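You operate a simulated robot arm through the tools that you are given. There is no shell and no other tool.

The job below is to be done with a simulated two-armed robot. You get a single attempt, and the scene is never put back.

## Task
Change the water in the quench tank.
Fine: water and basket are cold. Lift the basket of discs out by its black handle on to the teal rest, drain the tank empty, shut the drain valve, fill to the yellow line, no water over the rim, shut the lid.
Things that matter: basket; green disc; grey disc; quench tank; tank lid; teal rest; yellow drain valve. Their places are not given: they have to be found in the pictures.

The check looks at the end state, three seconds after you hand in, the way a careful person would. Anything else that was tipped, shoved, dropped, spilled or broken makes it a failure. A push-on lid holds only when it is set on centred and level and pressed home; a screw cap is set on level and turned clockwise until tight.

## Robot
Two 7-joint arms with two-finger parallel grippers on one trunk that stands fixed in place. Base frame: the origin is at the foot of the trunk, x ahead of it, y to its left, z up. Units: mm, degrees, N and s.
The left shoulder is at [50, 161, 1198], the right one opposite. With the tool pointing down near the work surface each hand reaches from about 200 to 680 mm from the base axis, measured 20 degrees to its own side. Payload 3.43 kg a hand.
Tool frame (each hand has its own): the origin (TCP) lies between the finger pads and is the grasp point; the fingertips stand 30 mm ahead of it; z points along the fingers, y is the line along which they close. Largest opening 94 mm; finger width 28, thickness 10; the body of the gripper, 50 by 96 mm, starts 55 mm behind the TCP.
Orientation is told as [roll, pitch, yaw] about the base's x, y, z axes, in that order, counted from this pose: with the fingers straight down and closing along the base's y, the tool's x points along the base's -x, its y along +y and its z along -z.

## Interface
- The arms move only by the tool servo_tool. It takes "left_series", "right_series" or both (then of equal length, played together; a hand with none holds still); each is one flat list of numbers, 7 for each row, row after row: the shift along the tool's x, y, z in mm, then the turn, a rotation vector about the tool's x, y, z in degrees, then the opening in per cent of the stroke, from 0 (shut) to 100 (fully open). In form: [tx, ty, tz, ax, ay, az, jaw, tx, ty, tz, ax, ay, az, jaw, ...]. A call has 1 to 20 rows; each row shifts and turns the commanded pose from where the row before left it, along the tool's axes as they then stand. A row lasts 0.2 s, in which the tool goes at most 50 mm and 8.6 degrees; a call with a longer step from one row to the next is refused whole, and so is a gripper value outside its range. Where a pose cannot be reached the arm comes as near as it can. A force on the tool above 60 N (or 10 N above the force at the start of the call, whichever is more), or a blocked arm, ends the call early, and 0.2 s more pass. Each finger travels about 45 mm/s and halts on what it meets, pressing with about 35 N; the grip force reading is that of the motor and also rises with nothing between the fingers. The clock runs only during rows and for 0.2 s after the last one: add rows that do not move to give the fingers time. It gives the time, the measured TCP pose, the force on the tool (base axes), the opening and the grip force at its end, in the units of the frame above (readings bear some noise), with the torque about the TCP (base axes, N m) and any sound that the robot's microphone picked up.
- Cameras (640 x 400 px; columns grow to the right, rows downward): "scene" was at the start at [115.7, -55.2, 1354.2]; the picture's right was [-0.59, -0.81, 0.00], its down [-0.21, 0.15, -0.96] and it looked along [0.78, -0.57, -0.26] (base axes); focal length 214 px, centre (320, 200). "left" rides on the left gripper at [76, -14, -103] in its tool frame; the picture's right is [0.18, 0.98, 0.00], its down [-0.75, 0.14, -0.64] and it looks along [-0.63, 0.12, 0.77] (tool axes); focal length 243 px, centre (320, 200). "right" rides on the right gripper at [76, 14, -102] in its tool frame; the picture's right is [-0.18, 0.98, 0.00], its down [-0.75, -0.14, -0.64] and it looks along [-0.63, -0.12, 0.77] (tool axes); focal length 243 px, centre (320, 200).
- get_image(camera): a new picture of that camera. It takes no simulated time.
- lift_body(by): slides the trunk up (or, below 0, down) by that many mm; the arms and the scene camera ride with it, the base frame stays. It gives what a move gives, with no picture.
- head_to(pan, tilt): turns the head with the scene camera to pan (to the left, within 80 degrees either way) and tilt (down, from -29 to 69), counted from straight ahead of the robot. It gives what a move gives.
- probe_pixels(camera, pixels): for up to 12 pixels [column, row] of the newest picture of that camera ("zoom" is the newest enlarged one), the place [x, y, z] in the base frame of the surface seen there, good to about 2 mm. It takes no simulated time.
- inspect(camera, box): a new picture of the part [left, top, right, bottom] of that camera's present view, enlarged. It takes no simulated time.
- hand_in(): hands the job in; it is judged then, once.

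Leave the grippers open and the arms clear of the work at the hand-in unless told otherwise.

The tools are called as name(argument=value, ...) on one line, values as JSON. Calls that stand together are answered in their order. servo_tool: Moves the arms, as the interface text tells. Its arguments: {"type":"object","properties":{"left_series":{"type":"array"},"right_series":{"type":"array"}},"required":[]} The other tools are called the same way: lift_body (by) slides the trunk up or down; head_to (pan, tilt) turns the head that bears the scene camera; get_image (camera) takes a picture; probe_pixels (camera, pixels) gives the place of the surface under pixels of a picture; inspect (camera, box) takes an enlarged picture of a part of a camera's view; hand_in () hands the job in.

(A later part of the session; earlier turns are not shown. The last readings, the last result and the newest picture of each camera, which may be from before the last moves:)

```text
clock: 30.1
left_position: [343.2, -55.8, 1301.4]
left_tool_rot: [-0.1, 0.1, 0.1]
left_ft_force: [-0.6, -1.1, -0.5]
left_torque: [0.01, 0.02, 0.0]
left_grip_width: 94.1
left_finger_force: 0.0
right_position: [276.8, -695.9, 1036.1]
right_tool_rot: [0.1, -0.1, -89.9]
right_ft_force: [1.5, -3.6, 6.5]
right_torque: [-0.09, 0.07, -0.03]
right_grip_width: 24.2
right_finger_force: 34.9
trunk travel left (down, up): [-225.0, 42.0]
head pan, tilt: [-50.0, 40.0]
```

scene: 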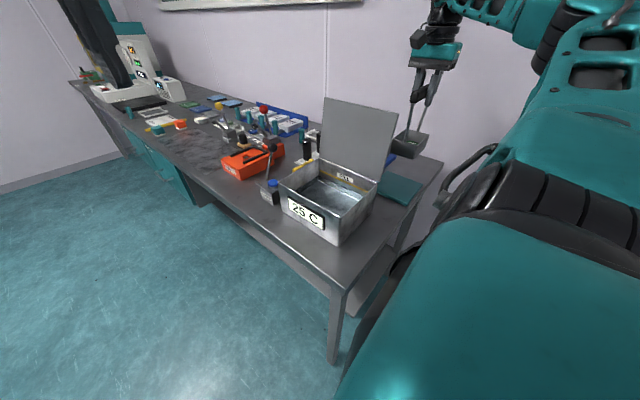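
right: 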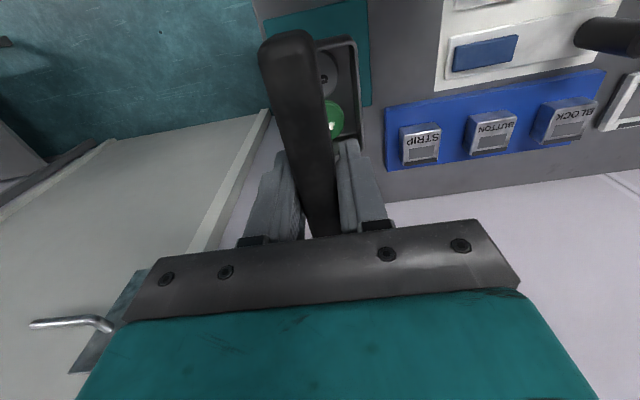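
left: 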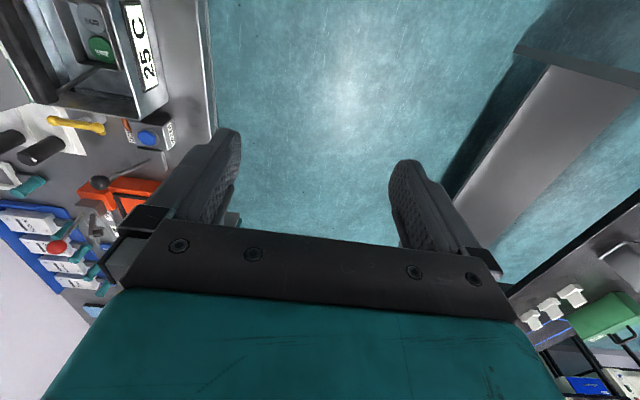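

Contact: the force went from −4 to +6.5 N, so the basket stands on the rest. I open the gripper in place.

servo_tool(right_series=[0, 0, 0, 0, 0, 0, 30, 0, 0, 0, 0, 0, 0, 50, 0, 0, 0, 0, 0, 0, 60, 0, 0, 0, 0, 0, 0, 60, 0, 0, 0, 0, 0, 0, 60, 0, 0, 0, 0, 0, 0, 60])

get_image(camera="right")

inspect(camera="scene", box=[340, 90, 460, 230])

```text
clock: 31.5
left_position: [342.8, -57.0, 1301.0]
left_tool_rot: [-0.1, 0.0, 0.2]
left_ft_force: [0.2, -0.4, -0.1]
left_torque: [0.01, -0.01, 0.0]
left_grip_width: 93.8
left_finger_force: 0.0
right_position: [276.1, -696.0, 1034.3]
right_tool_rot: [0.0, -0.1, -90.0]
right_ft_force: [-0.2, 0.4, -0.4]
right_torque: [-0.01, 0.04, -0.01]
right_grip_width: 56.3
right_finger_force: 0.1
trunk travel left (down, up): [-225.0, 42.0]
head pan, tilt: [-50.0, 40.0]
```

```text
taken
```

right: 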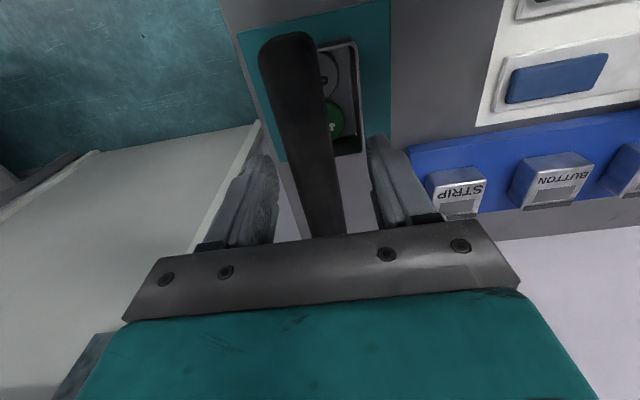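

```text
2.86 times, centred on (400, 160) of scene
```

zoom: 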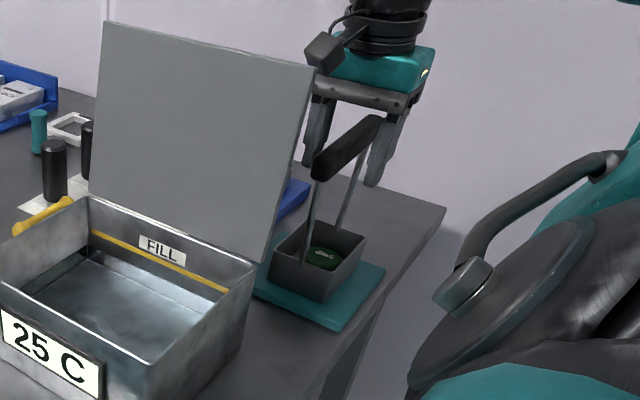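

The basket stands free on the rest with the handle clear of the fingers. I raise the hand 160 mm straight up, then back out the way I came.

servo_tool(right_series=[0, 0, -10, 0, 0, 0, 70, 0, 0, -20, 0, 0, 0, 80, 0, 0, -30, 0, 0, 0, 80, 0, 0, -40, 0, 0, 0, 80, 0, 0, -40, 0, 0, 0, 80, 0, 0, -20, 0, 0, 0, 80, 0, -30, 0, 0, 0, 0, 80, 0, -30, 0, 0, 0, 0, 80, 0, -30, 0, 0, 0, 0, 80, 40, 0, 0, 0, 0, 0, 80, 40, 0, 0, 0, 0, 0, 80, 40, 0, 0, 0, 0, 0, 80, 40, 0, 0, 0, 0, 0, 80, 40, 0, 0, 0, 0, 0, 80, 40, 0, 0, 0, 0, 0, 80, 0, 0, 0, 0, 0, 0, 80])

get_image(camera="scene")

inspect(camera="scene", box=[340, 90, 460, 230])

```text
clock: 34.9
left_position: [342.4, -57.1, 1300.8]
left_tool_rot: [-0.1, 0.0, 0.1]
left_ft_force: [-0.6, 0.8, 0.5]
left_torque: [-0.02, -0.01, 0.0]
left_grip_width: 93.8
left_finger_force: 0.0
right_position: [188.4, -453.6, 1197.5]
right_tool_rot: [0.0, 0.1, -90.0]
right_ft_force: [-1.5, -0.6, 0.8]
right_torque: [0.01, -0.01, 0.0]
right_grip_width: 75.2
right_finger_force: 0.0
trunk travel left (down, up): [-225.0, 42.0]
head pan, tilt: [-50.0, 40.0]
```

```text
taken
```

scene: 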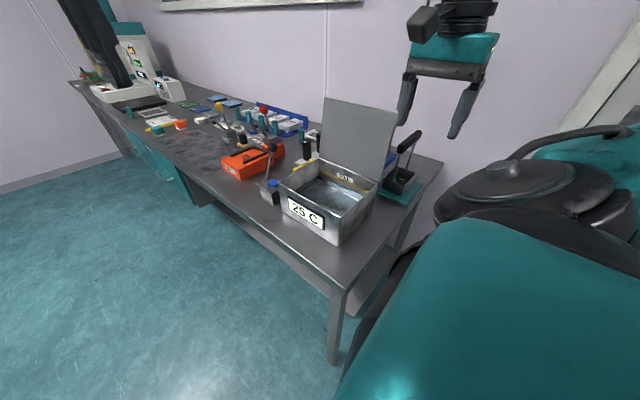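

```text
2.86 times, centred on (400, 160) of scene
```

zoom: 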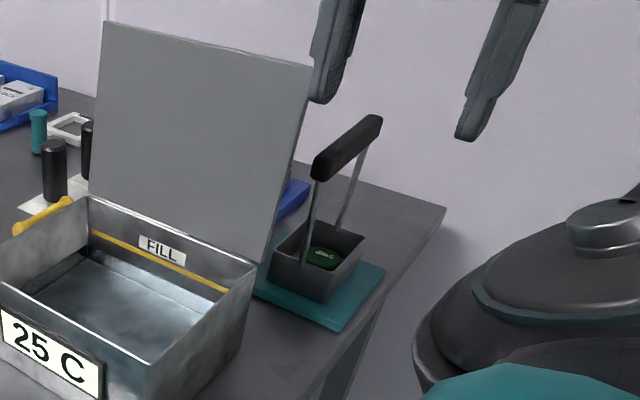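

The basket stays on the rest and the hand is clear. Next is the valve: I turn the tool to yaw −55°, tilt it 20° outward, close the fingers, and move up near the tank to look at the valve.

servo_tool(right_series=[0, 0, 0, 0, 0, -7, 50, 0, 0, 0, 0, 0, -7, 30, 0, 0, 0, 0, 0, -7, 0, 0, 0, 0, 0, 0, -7, 0, 0, 0, 0, 0, 0, -7, 0, 0, 0, 0, 0, -6.67, 0, 0, 0, 0, 0, 0, -6.67, 0, 0, 0, 0, 0, 0, -6.66, 0, 0, -15.5, 33.4, 8.7, 0, 0, 0, 0, -15.5, 33.4, 8.7, 0, 0, 0, 0, -15.5, 33.4, 8.7, 0, 0, 0, 0, -15.5, 33.4, 8.7, 0, 0, 0, 0, -15.5, 33.4, 8.7, 0, 0, 0, 0, -15.5, 33.4, 8.7, 0, 0, 0, 0, -15.2, 33.4, 8.7, 0, 0, 0, 0, 0, 0, 0, 0, 0, 0, 0])

get_image(camera="right")

get_image(camera="scene")

```text
clock: 38.3
left_position: [341.9, -57.2, 1302.4]
left_tool_rot: [-0.1, -0.2, 0.1]
left_ft_force: [-0.2, 0.2, 0.5]
left_torque: [0.01, -0.03, -0.03]
left_grip_width: 93.9
left_finger_force: 0.1
right_position: [447.6, -423.0, 1174.1]
right_tool_rot: [0.2, -20.0, -55.0]
right_ft_force: [0.0, -0.3, -0.5]
right_torque: [0.0, -0.04, 0.01]
right_grip_width: 0.1
right_finger_force: 32.6
trunk travel left (down, up): [-225.0, 42.0]
head pan, tilt: [-50.0, 40.0]
```

```text
taken
```

right: 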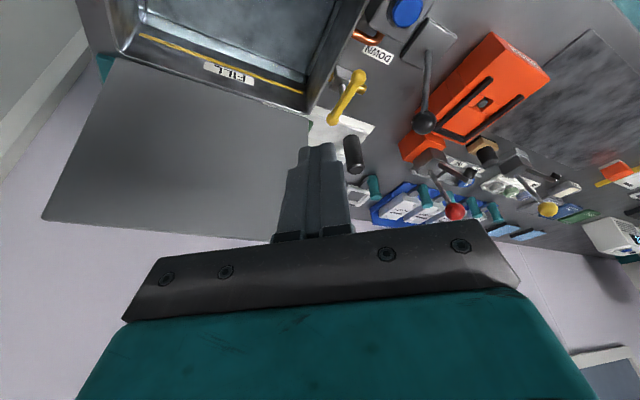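

```text
taken
```

scene: 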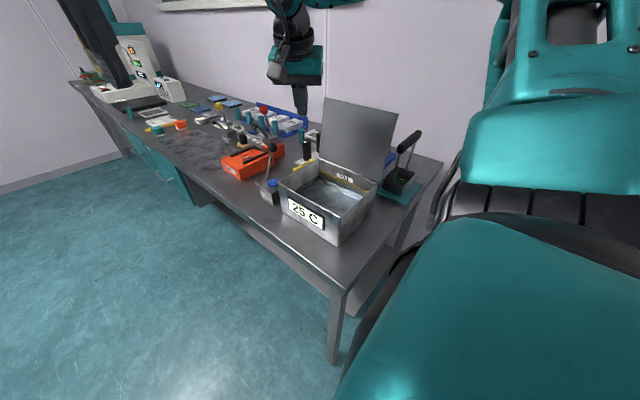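

The right camera now sees the valve at (348, 97). I zoom in on it.

inspect(camera="right", box=[290, 0, 470, 150])

probe_pixels(camera="zoom", pixels=[[155, 415], [255, 265], [205, 335], [300, 155], [440, 20], [470, 150], [445, 420], [360, 90], [180, 320], [230, 290]])

```text
2.67 times, centred on (380, 75) of right
```

zoom: 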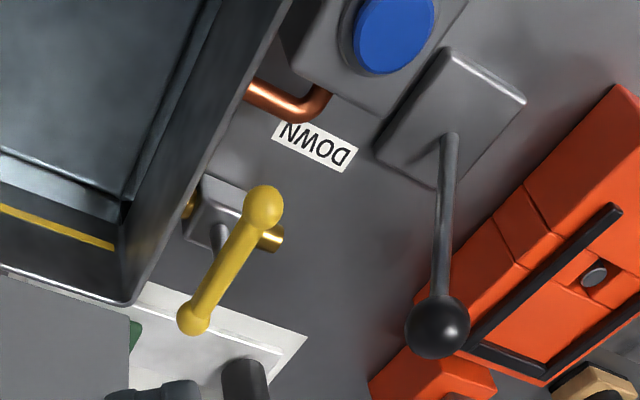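

```text
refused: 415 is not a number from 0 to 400
```

The lever sits on a vertical stem above the brass pipe, and crosses the pipe, so it is shut. It is a quarter-turn valve. I probe exact points.

probe_pixels(camera="zoom", pixels=[[265, 207], [193, 318], [230, 262], [219, 232], [272, 240], [205, 195], [185, 205], [440, 325], [440, 240], [447, 150], [393, 30], [320, 145]])

```text
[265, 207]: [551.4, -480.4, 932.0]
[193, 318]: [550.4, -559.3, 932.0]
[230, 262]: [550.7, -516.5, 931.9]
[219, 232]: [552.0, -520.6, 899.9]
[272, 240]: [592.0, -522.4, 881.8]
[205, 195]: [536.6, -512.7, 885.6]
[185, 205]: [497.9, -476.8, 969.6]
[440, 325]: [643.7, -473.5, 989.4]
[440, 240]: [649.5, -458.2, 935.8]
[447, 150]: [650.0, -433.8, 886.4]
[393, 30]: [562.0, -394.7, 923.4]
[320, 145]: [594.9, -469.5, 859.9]
```

The lever's centre is (550, −521), with ball ends at y −480 and −561 and its top at z 932. I bring the closed fingertips above (585, −478).

servo_tool(right_series=[-9.6, 13.5, 29, 0, 0, 0, 0, -9.6, 13.5, 29, 0, 0, 0, 0, -9.6, 13.5, 29, 0, 0, 0, 0, -9.6, 13.5, 29, 0, 0, 0, 0, -9.6, 13.5, 29, 0, 0, 0, 0, -9.6, 13.5, 29, 0, 0, 0, 0, 0, 0, 0, 0, 0, 0, 0])

get_image(camera="right")

inspect(camera="scene", box=[220, 90, 400, 250])

```text
clock: 39.9
left_position: [342.1, -56.5, 1301.6]
left_tool_rot: [-0.2, 0.0, 0.1]
left_ft_force: [0.3, -0.1, 0.3]
left_torque: [0.01, 0.0, 0.02]
left_grip_width: 94.1
left_finger_force: 0.0
right_position: [578.1, -468.0, 1031.4]
right_tool_rot: [0.1, -20.1, -54.9]
right_ft_force: [-0.4, -0.3, -0.2]
right_torque: [0.01, 0.04, -0.01]
right_grip_width: 0.0
right_finger_force: 33.5
trunk travel left (down, up): [-225.0, 42.0]
head pan, tilt: [-50.0, 40.0]
```

```text
taken
```

right: 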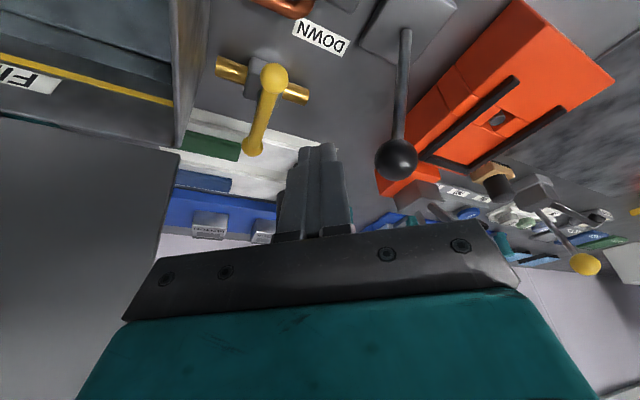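

```text
2.50 times, centred on (310, 170) of scene
```

zoom: 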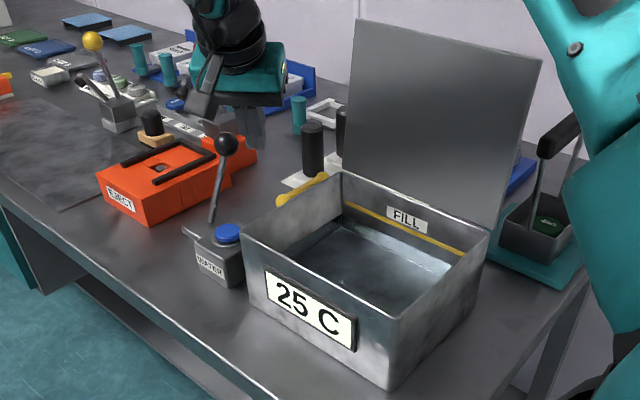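

The finger stands between the lever end and the black-ball stick. I descend 96 mm vertically.

servo_tool(right_series=[8.2, 0, 22.55, 0, 0, 0, 0, 8.2, 0, 22.55, 0, 0, 0, 0, 8.2, 0, 22.55, 0, 0, 0, 0, 8.2, 0, 22.55, 0, 0, 0, 0, 0, 0, 0, 0, 0, 0, 0])

get_image(camera="right")

inspect(camera="scene", box=[220, 90, 400, 250])

```text
clock: 41.1
left_position: [341.4, -57.2, 1300.0]
left_tool_rot: [-0.1, 0.0, 0.1]
left_ft_force: [-0.6, 0.1, 0.3]
left_torque: [-0.02, 0.0, -0.01]
left_grip_width: 94.0
left_finger_force: 0.0
right_position: [572.2, -466.2, 936.4]
right_tool_rot: [0.1, -20.0, -55.0]
right_ft_force: [-1.2, -0.7, -0.3]
right_torque: [0.02, -0.01, 0.04]
right_grip_width: 0.0
right_finger_force: 33.6
right hand out of reach, approached as far as the arm can: row 4
trunk travel left (down, up): [-225.0, 42.0]
head pan, tilt: [-50.0, 40.0]
```

```text
taken
```

right: 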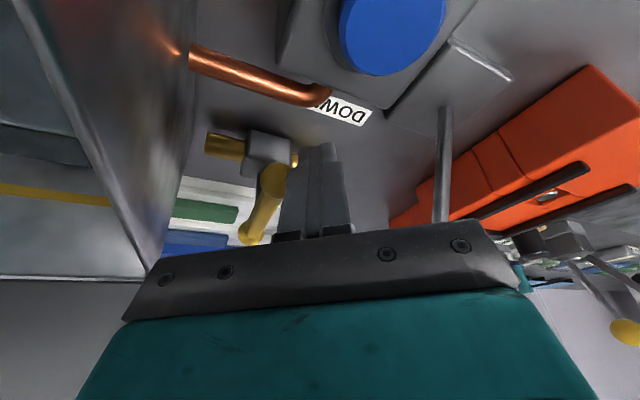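

```text
2.50 times, centred on (310, 170) of scene
```

zoom: 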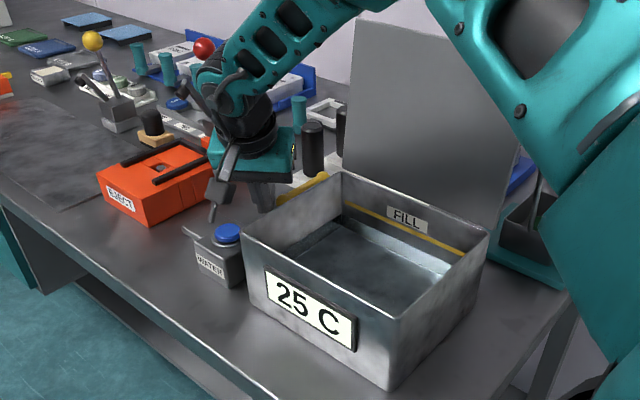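

The arm's limit put the fingertip at about (578, −475, 908), which is still right. I now push the inner lever end toward the tank (counter-clockwise from above), in small rows, and watch the force.

servo_tool(right_series=[-6.57, -9.01, -0.8, 0, 0, 0, 0, 5.96, -6.18, -2.17, 0, 0, 0, 0, 5.96, -6.18, -2.17, 0, 0, 0, 0, 0, 0, 0, 0, 0, 0, 0])

inspect(camera="right", box=[180, 80, 400, 260])

```text
clock: 42.1
left_position: [342.7, -58.1, 1300.8]
left_tool_rot: [-0.1, 0.0, 0.1]
left_ft_force: [0.3, -0.6, 0.3]
left_torque: [0.02, -0.01, -0.02]
left_grip_width: 94.2
left_finger_force: 0.1
right_position: [550.6, -475.8, 940.4]
right_tool_rot: [0.0, -20.1, -55.0]
right_ft_force: [1.5, 1.2, 1.2]
right_torque: [0.0, -0.01, 0.01]
right_grip_width: 0.2
right_finger_force: 33.0
trunk travel left (down, up): [-225.0, 42.0]
head pan, tilt: [-50.0, 40.0]
```

```text
2.22 times, centred on (290, 170) of right
```

zoom: 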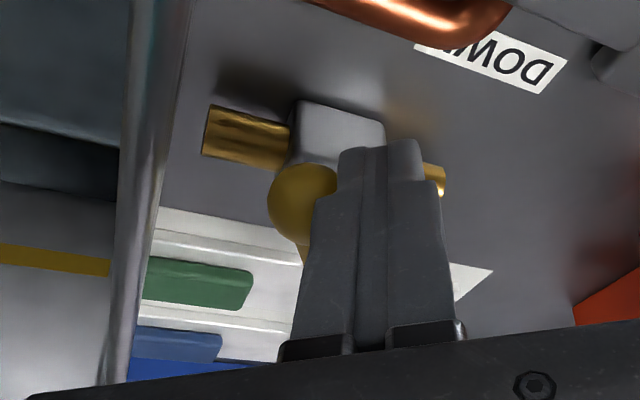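

Small force of about 2 N at the lever; I go on along the arc.

servo_tool(right_series=[3.1, -6.72, -1.13, 0, 0, 0, 0, 3.1, -6.72, -1.13, 0, 0, 0, 0, 2.25, -5.59, -0.81, 0, 0, 0, 0, 2.25, -5.59, -0.81, 0, 0, 0, 0, 0, 0, 0, 0, 0, 0, 0])

inspect(camera="right", box=[180, 80, 400, 260])

inspect(camera="scene", box=[260, 120, 360, 220])

```text
clock: 43.3
left_position: [342.5, -57.6, 1301.2]
left_tool_rot: [-0.1, 0.0, 0.1]
left_ft_force: [0.4, -0.5, -0.1]
left_torque: [0.0, 0.0, 0.0]
left_grip_width: 93.9
left_finger_force: 0.1
right_position: [527.1, -480.3, 940.1]
right_tool_rot: [0.2, -19.9, -54.9]
right_ft_force: [12.4, 0.1, 0.3]
right_torque: [-0.02, 0.34, -0.18]
right_grip_width: 0.0
right_finger_force: 33.2
trunk travel left (down, up): [-225.0, 42.0]
head pan, tilt: [-50.0, 40.0]
```

```text
2.22 times, centred on (290, 170) of right
```

zoom: 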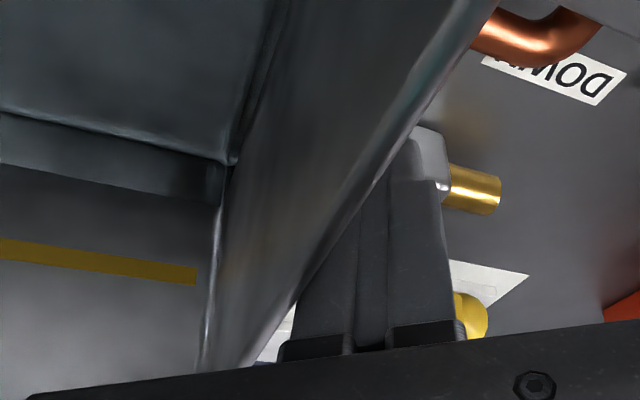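

```text
4.00 times, centred on (310, 170) of scene
```

zoom: 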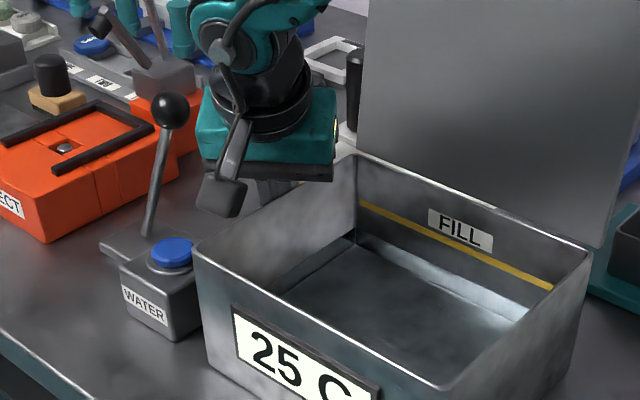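

The lever is turning: its other end now shows at zoom (470, 315). I probe that end to get the angle.

inspect(camera="right", box=[180, 80, 400, 260])

probe_pixels(camera="zoom", pixels=[[470, 315], [465, 330], [475, 190], [425, 150]])

```text
2.22 times, centred on (290, 170) of right
```

zoom: 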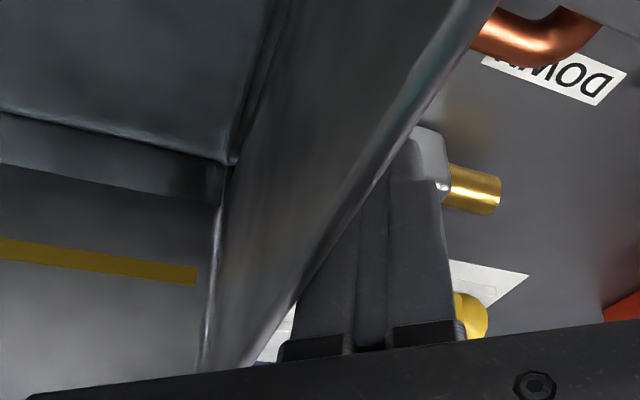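

```text
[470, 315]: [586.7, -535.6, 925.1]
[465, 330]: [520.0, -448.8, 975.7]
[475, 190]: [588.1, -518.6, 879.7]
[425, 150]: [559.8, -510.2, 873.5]
```

The far end is at about (586, −537), so the lever has turned ~65°. I push on to the stop.

servo_tool(right_series=[-0.38, -7.54, 0.14, 0, 0, 0, 0, -0.38, -7.54, 0.14, 0, 0, 0, 0, -3.08, -2.29, 1.12, 0, 0, 0, 0, -3.08, -2.29, 1.12, 0, 0, 0, 0, 0, 0, 0, 0, 0, 0, 0])

inspect(camera="right", box=[180, 80, 400, 260])

inspect(camera="scene", box=[260, 120, 360, 220])

```text
clock: 44.5
left_position: [347.1, -53.7, 1299.5]
left_tool_rot: [-0.3, 0.3, 0.0]
left_ft_force: [0.3, -0.5, -0.1]
left_torque: [0.0, 0.01, -0.04]
left_grip_width: 94.0
left_finger_force: 0.0
right_position: [527.1, -485.4, 943.8]
right_tool_rot: [1.4, -20.2, -54.4]
right_ft_force: [46.1, 32.6, 2.5]
right_torque: [-0.49, 1.36, -1.34]
right_grip_width: 0.0
right_finger_force: 33.4
trunk travel left (down, up): [-225.0, 42.0]
head pan, tilt: [-50.0, 40.0]
```

```text
2.22 times, centred on (290, 170) of right
```

zoom: 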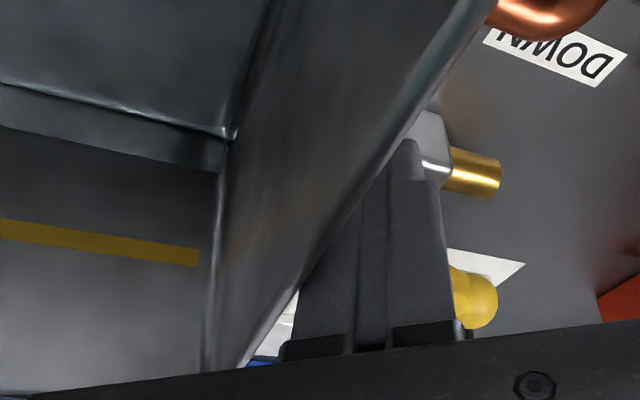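

```text
4.00 times, centred on (310, 170) of scene
```

zoom: 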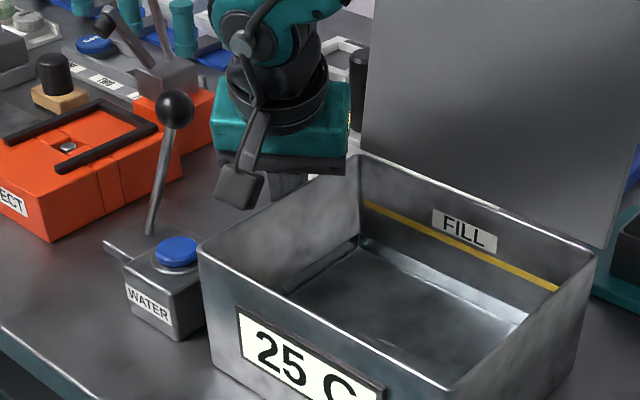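

The force rose to 56 N, mostly along x, so the slanted finger may be against the tank's rim or a stop. I back off at once along +tool y.

servo_tool(right_series=[0, 8, 0, 0, 0, 0, 0, 0, 8, 0, 0, 0, 0, 0, 0, 0, 0, 0, 0, 0, 0])

inspect(camera="right", box=[180, 80, 400, 260])

inspect(camera="scene", box=[260, 90, 440, 250])

```text
clock: 45.3
left_position: [342.3, -56.4, 1299.9]
left_tool_rot: [-0.2, 0.0, 0.1]
left_ft_force: [-0.1, -0.5, 0.3]
left_torque: [-0.01, -0.02, 0.01]
left_grip_width: 94.0
left_finger_force: 0.1
right_position: [525.5, -487.2, 941.3]
right_tool_rot: [-0.1, -20.1, -54.8]
right_ft_force: [11.4, 0.8, 9.8]
right_torque: [0.11, 0.58, -0.19]
right_grip_width: 0.0
right_finger_force: 32.9
trunk travel left (down, up): [-225.0, 42.0]
head pan, tilt: [-50.0, 40.0]
```

```text
2.22 times, centred on (290, 170) of right
```

zoom: 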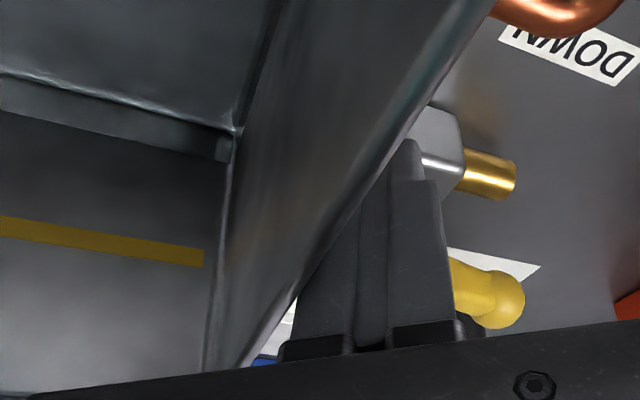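

```text
2.50 times, centred on (350, 170) of scene
```

zoom: 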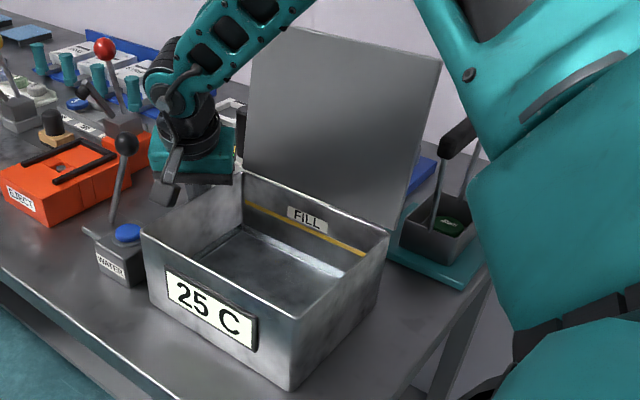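

Force is now small. I probe the lever's far end and the tank's edge to see whether the lever is fully over and the tank still in place.

probe_pixels(camera="zoom", pixels=[[142, 238], [240, 176], [388, 234], [292, 325], [300, 270], [250, 260], [340, 250], [240, 215]])

inspect(camera="right", box=[180, 80, 400, 260])

probe_pixels(camera="zoom", pixels=[[505, 300], [470, 285], [490, 175], [360, 225], [420, 110], [320, 270], [120, 330]])

```text
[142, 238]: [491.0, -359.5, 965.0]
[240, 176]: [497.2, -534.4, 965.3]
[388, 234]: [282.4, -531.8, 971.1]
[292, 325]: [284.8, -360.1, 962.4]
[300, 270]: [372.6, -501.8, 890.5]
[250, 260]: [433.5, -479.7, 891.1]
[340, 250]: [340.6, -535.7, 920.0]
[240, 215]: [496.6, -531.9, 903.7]
```

```text
2.22 times, centred on (290, 170) of right
```

zoom: 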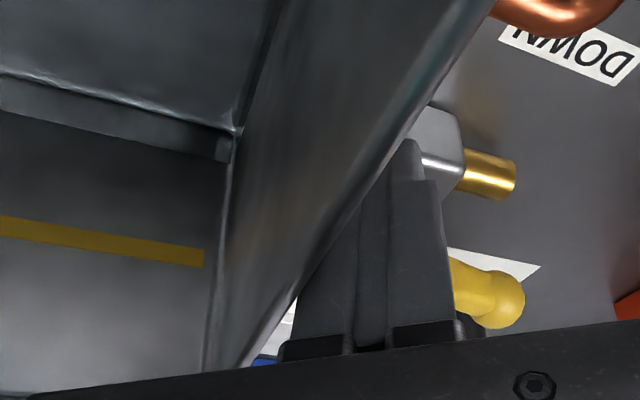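

```text
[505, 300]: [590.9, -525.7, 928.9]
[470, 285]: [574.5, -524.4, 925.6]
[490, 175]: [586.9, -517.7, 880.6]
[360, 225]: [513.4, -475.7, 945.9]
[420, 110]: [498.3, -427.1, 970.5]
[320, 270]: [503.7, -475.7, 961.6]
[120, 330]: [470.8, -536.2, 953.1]
```

The lever now lies along the pipe (far end at (591, −526)), and the water has already fallen to z≈891, so it is draining. The tank has not moved. I ease the finger away and lift it clear.

servo_tool(right_series=[0, 7, 0, 0, 0, 0, 0, 0, 7, 0, 0, 0, 0, 0, -8.5, 0, -23.5, 0, 0, 0, 0, -8.5, 0, -23.5, 0, 0, 0, 0, -8.5, 0, -23.5, 0, 0, 0, 0, -8.5, 0, -23.5, 0, 0, 0, 0, 0, 0, 0, 0, 0, 0, 0])

get_image(camera="right")

inspect(camera="scene", box=[240, 110, 400, 250])

```text
clock: 46.9
left_position: [343.1, -57.7, 1300.4]
left_tool_rot: [-0.1, 0.0, 0.1]
left_ft_force: [-1.0, -0.3, 0.4]
left_torque: [-0.04, -0.02, 0.0]
left_grip_width: 93.9
left_finger_force: 0.1
right_position: [537.9, -479.8, 1040.8]
right_tool_rot: [0.0, -19.9, -55.0]
right_ft_force: [0.1, -0.1, 0.5]
right_torque: [0.02, 0.0, 0.01]
right_grip_width: 0.0
right_finger_force: 32.7
trunk travel left (down, up): [-225.0, 42.0]
head pan, tilt: [-50.0, 40.0]
```

```text
taken
```

right: 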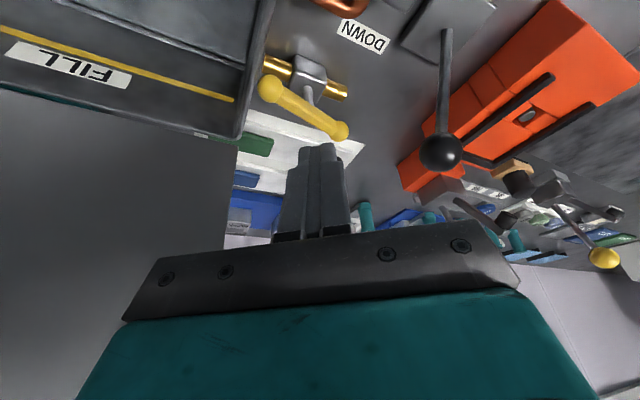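

```text
2.86 times, centred on (320, 180) of scene
```

zoom: 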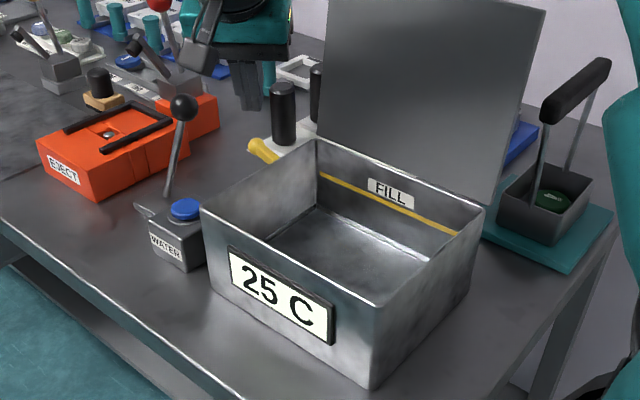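

The lever lies along the pipe and is open. I wait for the draining and measure the level.

servo_tool(right_series=[0, 0, 0, 0, 0, 0, 0, 0, 0, 0, 0, 0, 0, 0, 0, 0, 0, 0, 0, 0, 0, 0, 0, 0, 0, 0, 0, 0, 0, 0, 0, 0, 0, 0, 0, 0, 0, 0, 0, 0, 0, 0, 0, 0, 0, 0, 0, 0, 0, 0, 0, 0, 0, 0, 0, 0, 0, 0, 0, 0, 0, 0, 0, 0, 0, 0, 0, 0, 0, 0])

inspect(camera="scene", box=[280, 140, 380, 240])

probe_pixels(camera="zoom", pixels=[[250, 230], [200, 200], [320, 260], [150, 190], [270, 180], [220, 150]])

```text
clock: 49.1
left_position: [341.5, -57.2, 1300.5]
left_tool_rot: [-0.1, 0.0, 0.0]
left_ft_force: [0.5, 0.4, 0.0]
left_torque: [-0.01, -0.03, 0.02]
left_grip_width: 93.9
left_finger_force: 0.0
right_position: [538.3, -480.5, 1040.4]
right_tool_rot: [-0.1, -19.9, -54.9]
right_ft_force: [-0.1, 0.6, -0.2]
right_torque: [-0.03, -0.04, 0.0]
right_grip_width: 0.0
right_finger_force: 33.0
trunk travel left (down, up): [-225.0, 42.0]
head pan, tilt: [-50.0, 40.0]
```

```text
4.00 times, centred on (330, 190) of scene
```

zoom: 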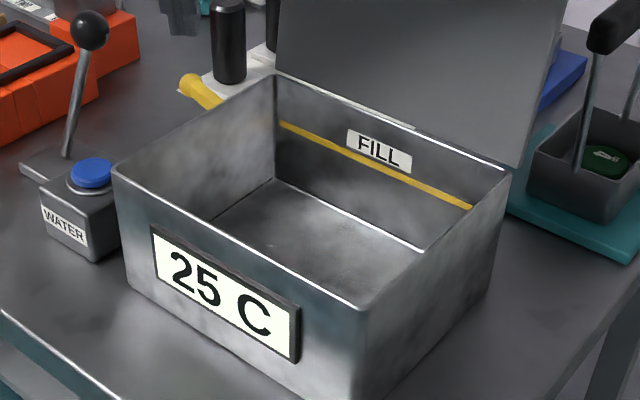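

```text
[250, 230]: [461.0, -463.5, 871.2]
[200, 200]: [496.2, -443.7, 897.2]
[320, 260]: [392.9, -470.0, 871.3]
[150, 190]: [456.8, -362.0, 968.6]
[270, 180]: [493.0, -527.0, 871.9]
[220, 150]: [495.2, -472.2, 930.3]
```

The floor reads z≈871 and looks dry, so the tank is empty. To shut the valve I'll straddle the near lever end with slightly open fingers and pull it back towards +y. I turn the tool to yaw 0 with a 10° lean, in place above the rim.

servo_tool(right_series=[0, 0, 0, 0, 6.67, 0, 0, 0, 0, 0, 0, 6.67, 0, 0, 0, 0, 0, 0, 6.66, 0, 0, 0, 0, 0, 0, 0, -7.857, 10, 0, 0, 0, 0, 0, -7.857, 20, 0, 0, 0, 0, 0, -7.857, 30, 0, 0, 0, 0, 0, -7.857, 42.5, 0, 0, 0, 0, 0, -7.857, 42.5, 0, 0, 0, 0, 0, -7.857, 42.5, 0, 0, 0, 0, 0, -7.857, 42.5, 0, 0, 0, 5, 0, 0, 42.5, 0, 0, 0, 5, 0, 0, 42.5, 0, 0, 0, 0, 0, 0, 42.5, 0, 0, 0, 0, 0, 0, 42.5])

get_image(camera="right")

inspect(camera="scene", box=[240, 90, 420, 250])

```text
clock: 52.1
left_position: [342.9, -56.4, 1300.8]
left_tool_rot: [-0.1, 0.0, 0.1]
left_ft_force: [0.6, 0.5, -0.2]
left_torque: [0.04, -0.03, -0.02]
left_grip_width: 94.0
left_finger_force: 0.0
right_position: [512.2, -452.0, 1042.7]
right_tool_rot: [-10.0, 0.0, 0.1]
right_ft_force: [1.0, -0.3, 0.1]
right_torque: [-0.04, 0.0, -0.01]
right_grip_width: 40.1
right_finger_force: 0.1
right hand out of reach, approached as far as the arm can: row 9, 10
trunk travel left (down, up): [-225.0, 42.0]
head pan, tilt: [-50.0, 40.0]
```

```text
taken
```

right: 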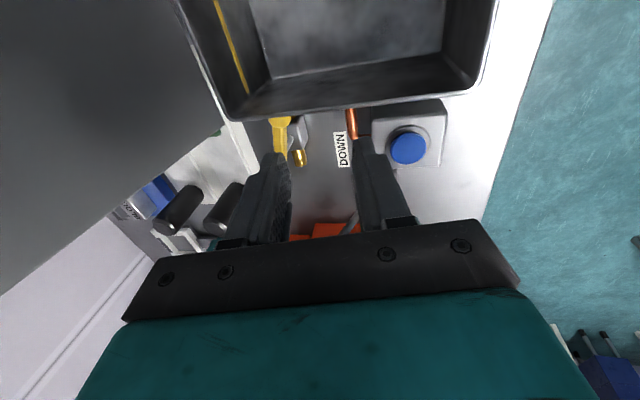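

```text
2.50 times, centred on (330, 170) of scene
```

zoom: 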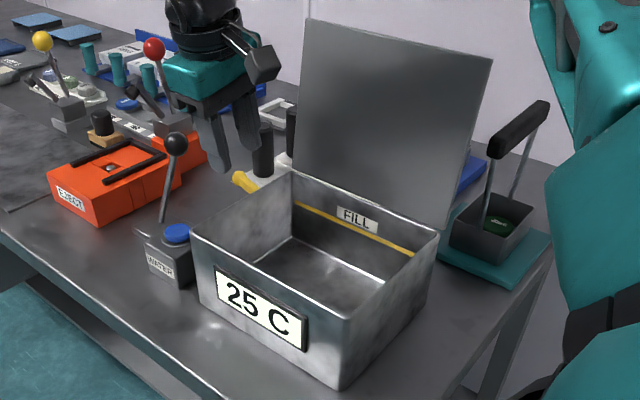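

Yaw 0 shortens the reach here; negative yaw worked better. I un-lean and turn to yaw −120° with closed fingers, then tilt 20° back, and see the reach.

servo_tool(right_series=[0, 0, 0, -5, 0, 0, 30, 0, 0, 0, -5, 0, 0, 20, 0, 0, 0, 0, 0, 8, 10, 0, 0, 0, 0, 0, 8, 0, 0, 0, 0, 0, 0, 8, 0, 0, 0, 0, 0, 0, 8, 0, 0, 0, 0, 0, 0, 8, 0, 0, 0, 0, 0, 0, 8, 0, 0, 0, 0, 0, 0, 8, 0, 0, 0, 0, 0, 0, 8, 0, 0, 0, 0, 0, 0, 8, 0, 0, 0, 0, 0, 0, 8, 0, 0, 0, 0, 0, 0, 8, 0, 0, 0, 0, 0, 0, 8, 0, 0, 0, 0, 0, 0, 8, 0, 0, 0, 0, 0, 0, 8, 0, 0, 0, 0, 0, 0, 8, 0, 0, 0, 0, 0, 0, 0, 0])

get_image(camera="right")

inspect(camera="scene", box=[240, 90, 420, 250])

```text
clock: 55.9
left_position: [342.2, -56.1, 1301.2]
left_tool_rot: [-0.1, 0.0, 0.0]
left_ft_force: [0.3, 1.0, -0.2]
left_torque: [0.02, 0.0, 0.02]
left_grip_width: 94.0
left_finger_force: 0.0
right_position: [512.0, -451.1, 1042.7]
right_tool_rot: [0.1, 0.0, -120.1]
right_ft_force: [-0.5, 0.4, -0.3]
right_torque: [-0.04, 0.02, -0.04]
right_grip_width: 0.1
right_finger_force: 32.6
trunk travel left (down, up): [-225.0, 42.0]
head pan, tilt: [-50.0, 40.0]
```

```text
taken
```

right: 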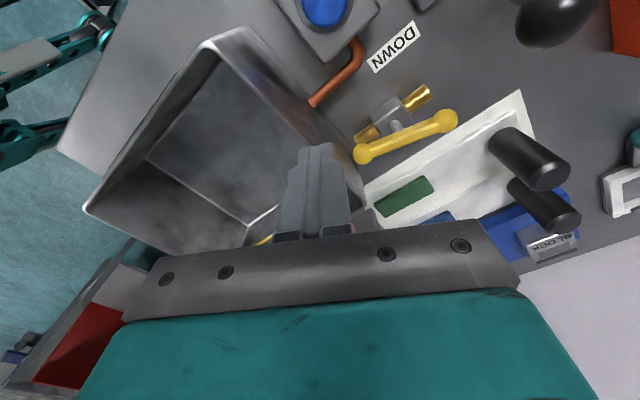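

```text
2.50 times, centred on (330, 170) of scene
```

zoom: 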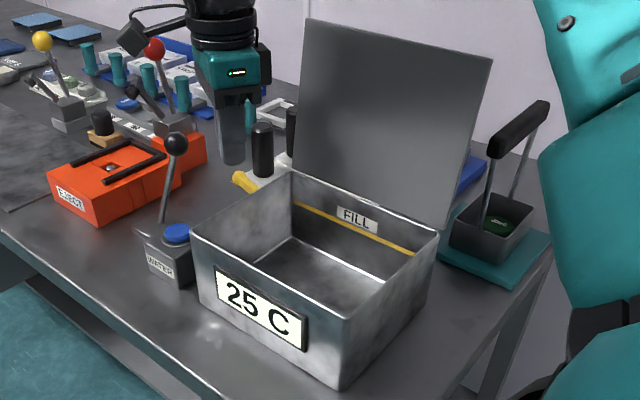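

The valve is well seen now. I probe the lever ends and the lid's side edge.

inspect(camera="right", box=[300, 20, 480, 200])

probe_pixels(camera="right", pixels=[[362, 152], [447, 120], [405, 136], [395, 123], [428, 94], [368, 130], [345, 140], [340, 60], [180, 200], [230, 130], [213, 45]])

```text
2.22 times, centred on (390, 110) of right
```

zoom: 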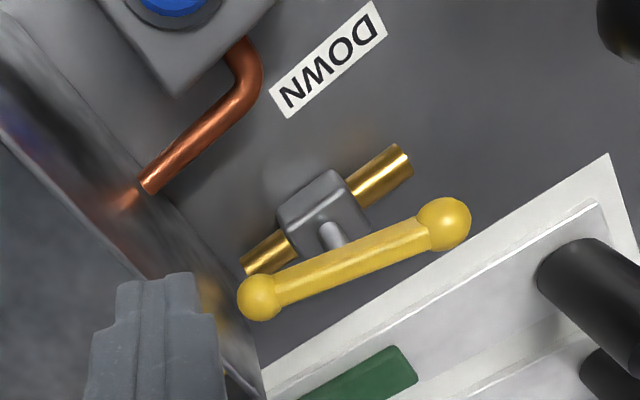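

```text
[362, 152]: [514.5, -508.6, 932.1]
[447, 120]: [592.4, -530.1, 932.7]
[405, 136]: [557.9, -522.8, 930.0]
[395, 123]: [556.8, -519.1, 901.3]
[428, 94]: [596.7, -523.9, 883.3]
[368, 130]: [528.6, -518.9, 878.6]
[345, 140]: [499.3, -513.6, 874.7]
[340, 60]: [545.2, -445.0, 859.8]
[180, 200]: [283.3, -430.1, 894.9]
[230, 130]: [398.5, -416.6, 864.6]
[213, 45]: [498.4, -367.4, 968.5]
```

The lever is ~75° open. I check the tank floor again for remaining water.

inspect(camera="scene", box=[280, 140, 380, 240])

probe_pixels(camera="zoom", pixels=[[250, 230], [300, 230], [320, 260], [280, 200], [380, 240], [230, 220]])

probe_pixels(camera="right", pixels=[[200, 150], [230, 130], [240, 180], [180, 160], [260, 160], [220, 100]])

```text
4.00 times, centred on (330, 190) of scene
```

zoom: 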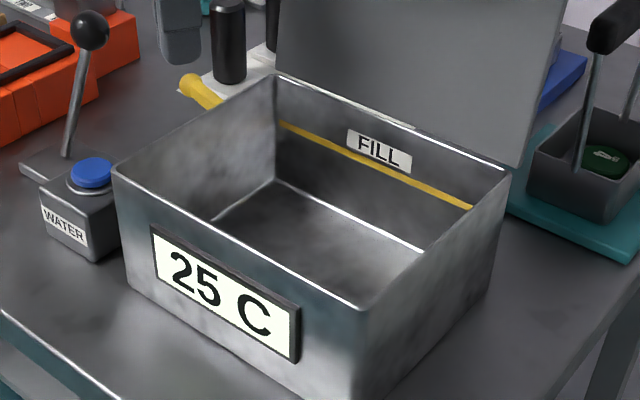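

```text
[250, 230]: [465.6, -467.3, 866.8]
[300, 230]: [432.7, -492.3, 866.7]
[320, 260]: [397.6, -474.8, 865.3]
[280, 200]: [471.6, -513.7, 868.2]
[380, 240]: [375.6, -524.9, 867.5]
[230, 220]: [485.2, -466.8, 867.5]
```

```text
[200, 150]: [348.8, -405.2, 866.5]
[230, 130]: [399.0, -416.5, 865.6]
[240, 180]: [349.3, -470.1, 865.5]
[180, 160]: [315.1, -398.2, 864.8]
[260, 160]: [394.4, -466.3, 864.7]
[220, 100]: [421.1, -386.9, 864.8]
```

The floor now reads ~865.5 (dry; the pan bottom). I tilt 20° and move over (527, −543) at z 1040, to test the reach behind the lever's near end.

servo_tool(right_series=[0, 0, 0, 0, -6.67, 0, 0, 0, 0, 0, 0, -6.67, 0, 0, 0, 0, 0, 0, -6.66, 0, 0, -22.6, 19.7, 8.2, 0, 0, 0, 0, -22.6, 19.7, 8.2, 0, 0, 0, 0, -22.6, 19.7, 8.2, 0, 0, 0, 0, 0, 0, 0, 0, 0, 0, 0])

get_image(camera="right")

inspect(camera="scene", box=[240, 90, 420, 250])

```text
clock: 57.5
left_position: [341.5, -57.2, 1300.9]
left_tool_rot: [-0.2, -0.1, 0.1]
left_ft_force: [-0.3, 0.6, -0.2]
left_torque: [0.0, 0.0, 0.0]
left_grip_width: 93.9
left_finger_force: 0.0
right_position: [531.0, -547.8, 1043.9]
right_tool_rot: [0.1, -20.0, -119.9]
right_ft_force: [0.2, 0.8, 0.2]
right_torque: [0.02, -0.03, 0.0]
right_grip_width: 0.0
right_finger_force: 33.0
trunk travel left (down, up): [-225.0, 42.0]
head pan, tilt: [-50.0, 40.0]
```

```text
taken
```

right: 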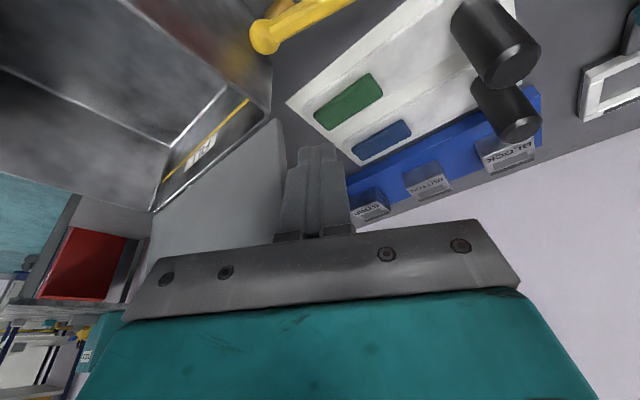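

```text
2.50 times, centred on (330, 170) of scene
```

zoom: 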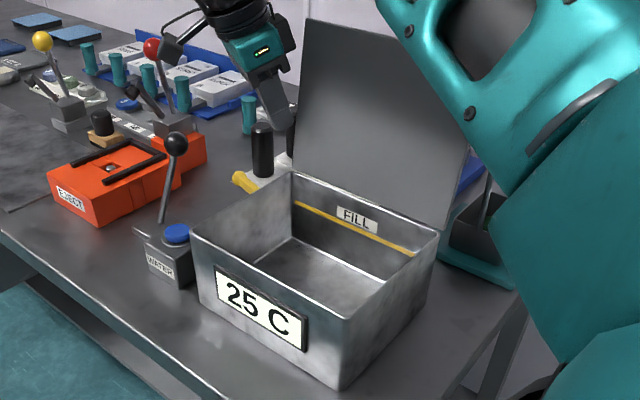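

Reach is good at this yaw. I descend so that the fingertip is behind the lever's near arm at z≈912.

servo_tool(right_series=[9.3, -1.25, 24.3, 0, 0, 0, 0, 9.3, -1.25, 24.3, 0, 0, 0, 0, 9.3, -1.25, 24.3, 0, 0, 0, 0, 9.3, -1.25, 24.3, 0, 0, 0, 0, 0, 0, 0, 0, 0, 0, 0])

get_image(camera="right")

inspect(camera="scene", box=[240, 90, 420, 250])

```text
clock: 58.6
left_position: [341.8, -56.3, 1301.9]
left_tool_rot: [-0.1, 0.0, 0.1]
left_ft_force: [-0.3, -0.5, -0.2]
left_torque: [0.01, -0.03, -0.04]
left_grip_width: 94.1
left_finger_force: 0.0
right_position: [514.8, -530.8, 970.0]
right_tool_rot: [2.8, -19.0, -120.2]
right_ft_force: [5.7, 5.8, 4.1]
right_torque: [-0.06, 0.06, -0.05]
right_grip_width: 0.2
right_finger_force: 33.0
right hand out of reach, approached as far as the arm can: row 1, 2, 3, 4
trunk travel left (down, up): [-225.0, 42.0]
head pan, tilt: [-50.0, 40.0]
stopped in row 5 (right hand): the force on the tool passed its limit at 61 N (the readings are from after the stop); the commanded pose is now the measured one
```

```text
taken
```

right: 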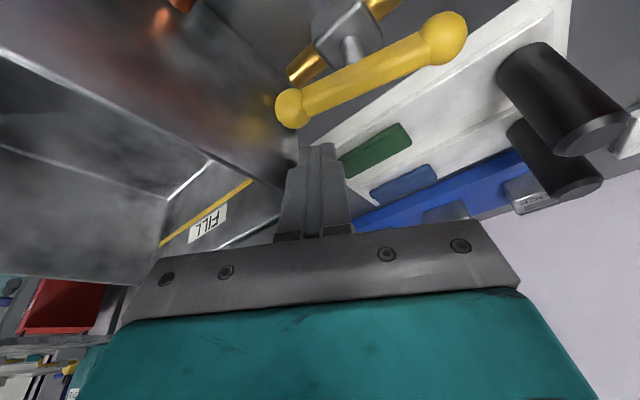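

```text
2.50 times, centred on (330, 170) of scene
```

zoom: 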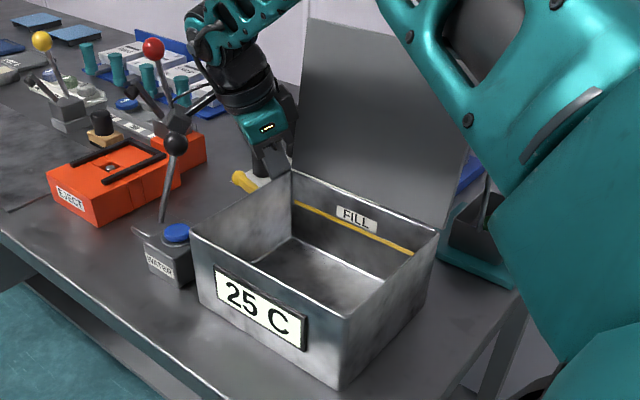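

The descent ran out of reach and the hand was dragged sideways into the tank's corner (61 N); it stopped. I retreat up and slightly +x.

servo_tool(right_series=[-2, 4, -3, 0, 0, 0, 0, -6.7, 2.3, -22.4, 0, 0, 0, 0, -6.7, 2.3, -22.4, 0, 0, 0, 0, -6.7, 0, -22.4, 0, 0, 0, 0, 0, 0, 0, 0, 0, 0, 0])

inspect(camera="scene", box=[240, 90, 420, 250])

probe_pixels(camera="zoom", pixels=[[192, 236], [292, 172], [438, 234], [340, 325], [310, 25], [490, 60], [448, 225], [392, 130]])

get_image(camera="right")

```text
clock: 59.8
left_position: [343.0, -56.7, 1301.5]
left_tool_rot: [-0.2, 0.0, 0.1]
left_ft_force: [0.0, 0.6, -0.1]
left_torque: [-0.03, 0.04, 0.03]
left_grip_width: 94.0
left_finger_force: 0.1
right_position: [519.8, -534.6, 1044.3]
right_tool_rot: [2.4, -19.4, -120.3]
right_ft_force: [-0.2, -0.1, 0.1]
right_torque: [0.03, 0.0, 0.0]
right_grip_width: 0.2
right_finger_force: 33.0
trunk travel left (down, up): [-225.0, 42.0]
head pan, tilt: [-50.0, 40.0]
```

```text
2.50 times, centred on (330, 170) of scene
```

zoom: 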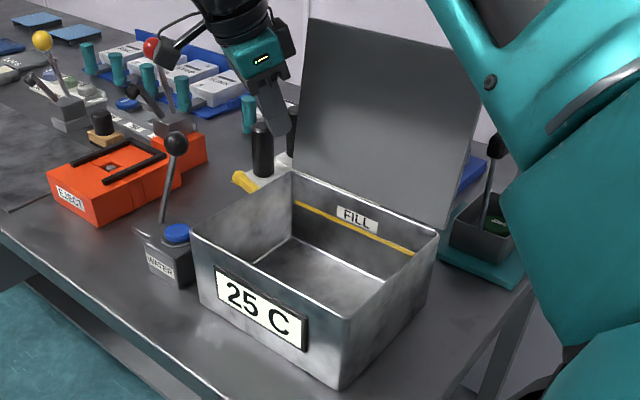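

```text
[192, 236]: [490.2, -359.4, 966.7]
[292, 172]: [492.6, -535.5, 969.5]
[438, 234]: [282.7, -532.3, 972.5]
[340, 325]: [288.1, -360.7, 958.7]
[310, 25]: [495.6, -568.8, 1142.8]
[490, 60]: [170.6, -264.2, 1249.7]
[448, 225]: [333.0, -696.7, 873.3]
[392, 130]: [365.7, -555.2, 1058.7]
```

```text
taken
```

right: 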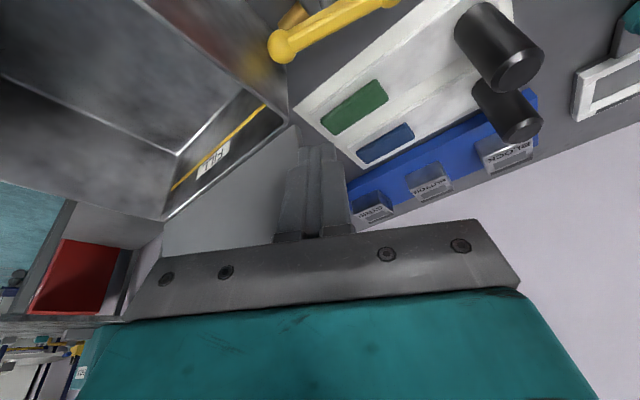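

Tank and lid are unmoved. The arm ran out of downward reach, so I'll lower the trunk. First I raise the hand 100 mm to keep its height afterwards.

servo_tool(right_series=[-9.2, 2.7, -23.2, 0, 0, 0, 0, -9.2, 2.7, -23.2, 0, 0, 0, 0, -9.2, 2.7, -23.2, 0, 0, 0, 0, -9.2, 2.7, -23.2, 0, 0, 0, 0, 0, 0, 0, 0, 0, 0, 0])

```text
clock: 61.0
left_position: [342.3, -57.2, 1301.1]
left_tool_rot: [-0.1, 0.0, 0.1]
left_ft_force: [-0.1, -0.6, -1.0]
left_torque: [-0.01, 0.01, 0.02]
left_grip_width: 94.1
left_finger_force: 0.1
right_position: [524.8, -541.9, 1143.7]
right_tool_rot: [2.4, -19.4, -120.3]
right_ft_force: [-0.2, 0.9, -0.1]
right_torque: [-0.04, 0.01, 0.01]
right_grip_width: 0.0
right_finger_force: 33.3
trunk travel left (down, up): [-225.0, 42.0]
head pan, tilt: [-50.0, 40.0]
```

Now I lower the trunk 100 mm.

lift_body(by=-100)

get_image(camera="scene")

get_image(camera="right")

```text
clock: 62.4
left_position: [342.2, -56.1, 1200.9]
left_tool_rot: [-0.1, -0.1, 0.1]
left_ft_force: [0.3, 0.6, -0.3]
left_torque: [0.0, 0.02, 0.0]
left_grip_width: 94.0
left_finger_force: 0.1
right_position: [525.5, -543.4, 1045.1]
right_tool_rot: [2.7, -19.3, -120.3]
right_ft_force: [0.6, -0.6, 0.4]
right_torque: [-0.01, -0.01, 0.02]
right_grip_width: 0.0
right_finger_force: 33.6
trunk travel left (down, up): [-125.0, 142.0]
head pan, tilt: [-50.0, 40.0]
```

```text
taken
```

scene: 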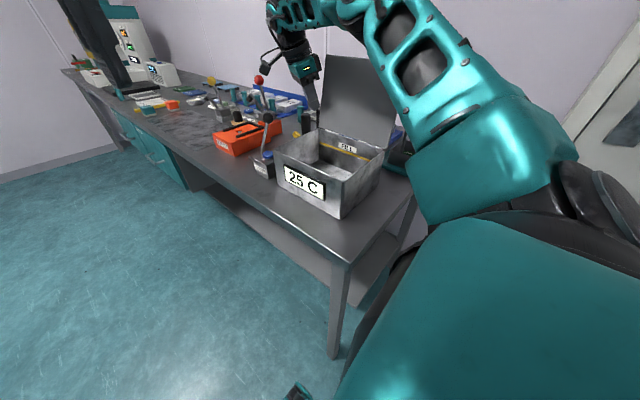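

```text
taken
```

right: 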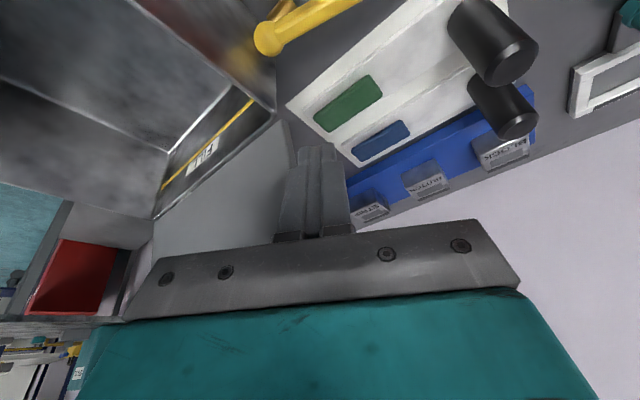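

With the shoulder lower, I descend half way first and check for drift.

servo_tool(right_series=[9.1, 1.5, 24.6, 0, 0, 0, 0, 9.1, 1.5, 24.6, 0, 0, 0, 0, 0, 0, 0, 0, 0, 0, 0])

```text
clock: 63.2
left_position: [341.8, -57.8, 1200.6]
left_tool_rot: [-0.2, -0.1, 0.1]
left_ft_force: [0.3, -1.0, 0.3]
left_torque: [-0.02, 0.03, -0.03]
left_grip_width: 94.1
left_finger_force: 0.1
right_position: [530.6, -546.8, 990.3]
right_tool_rot: [2.5, -19.3, -120.5]
right_ft_force: [-0.2, 0.1, 0.1]
right_torque: [0.0, 0.0, 0.02]
right_grip_width: 0.0
right_finger_force: 33.2
trunk travel left (down, up): [-125.0, 142.0]
head pan, tilt: [-50.0, 40.0]
```

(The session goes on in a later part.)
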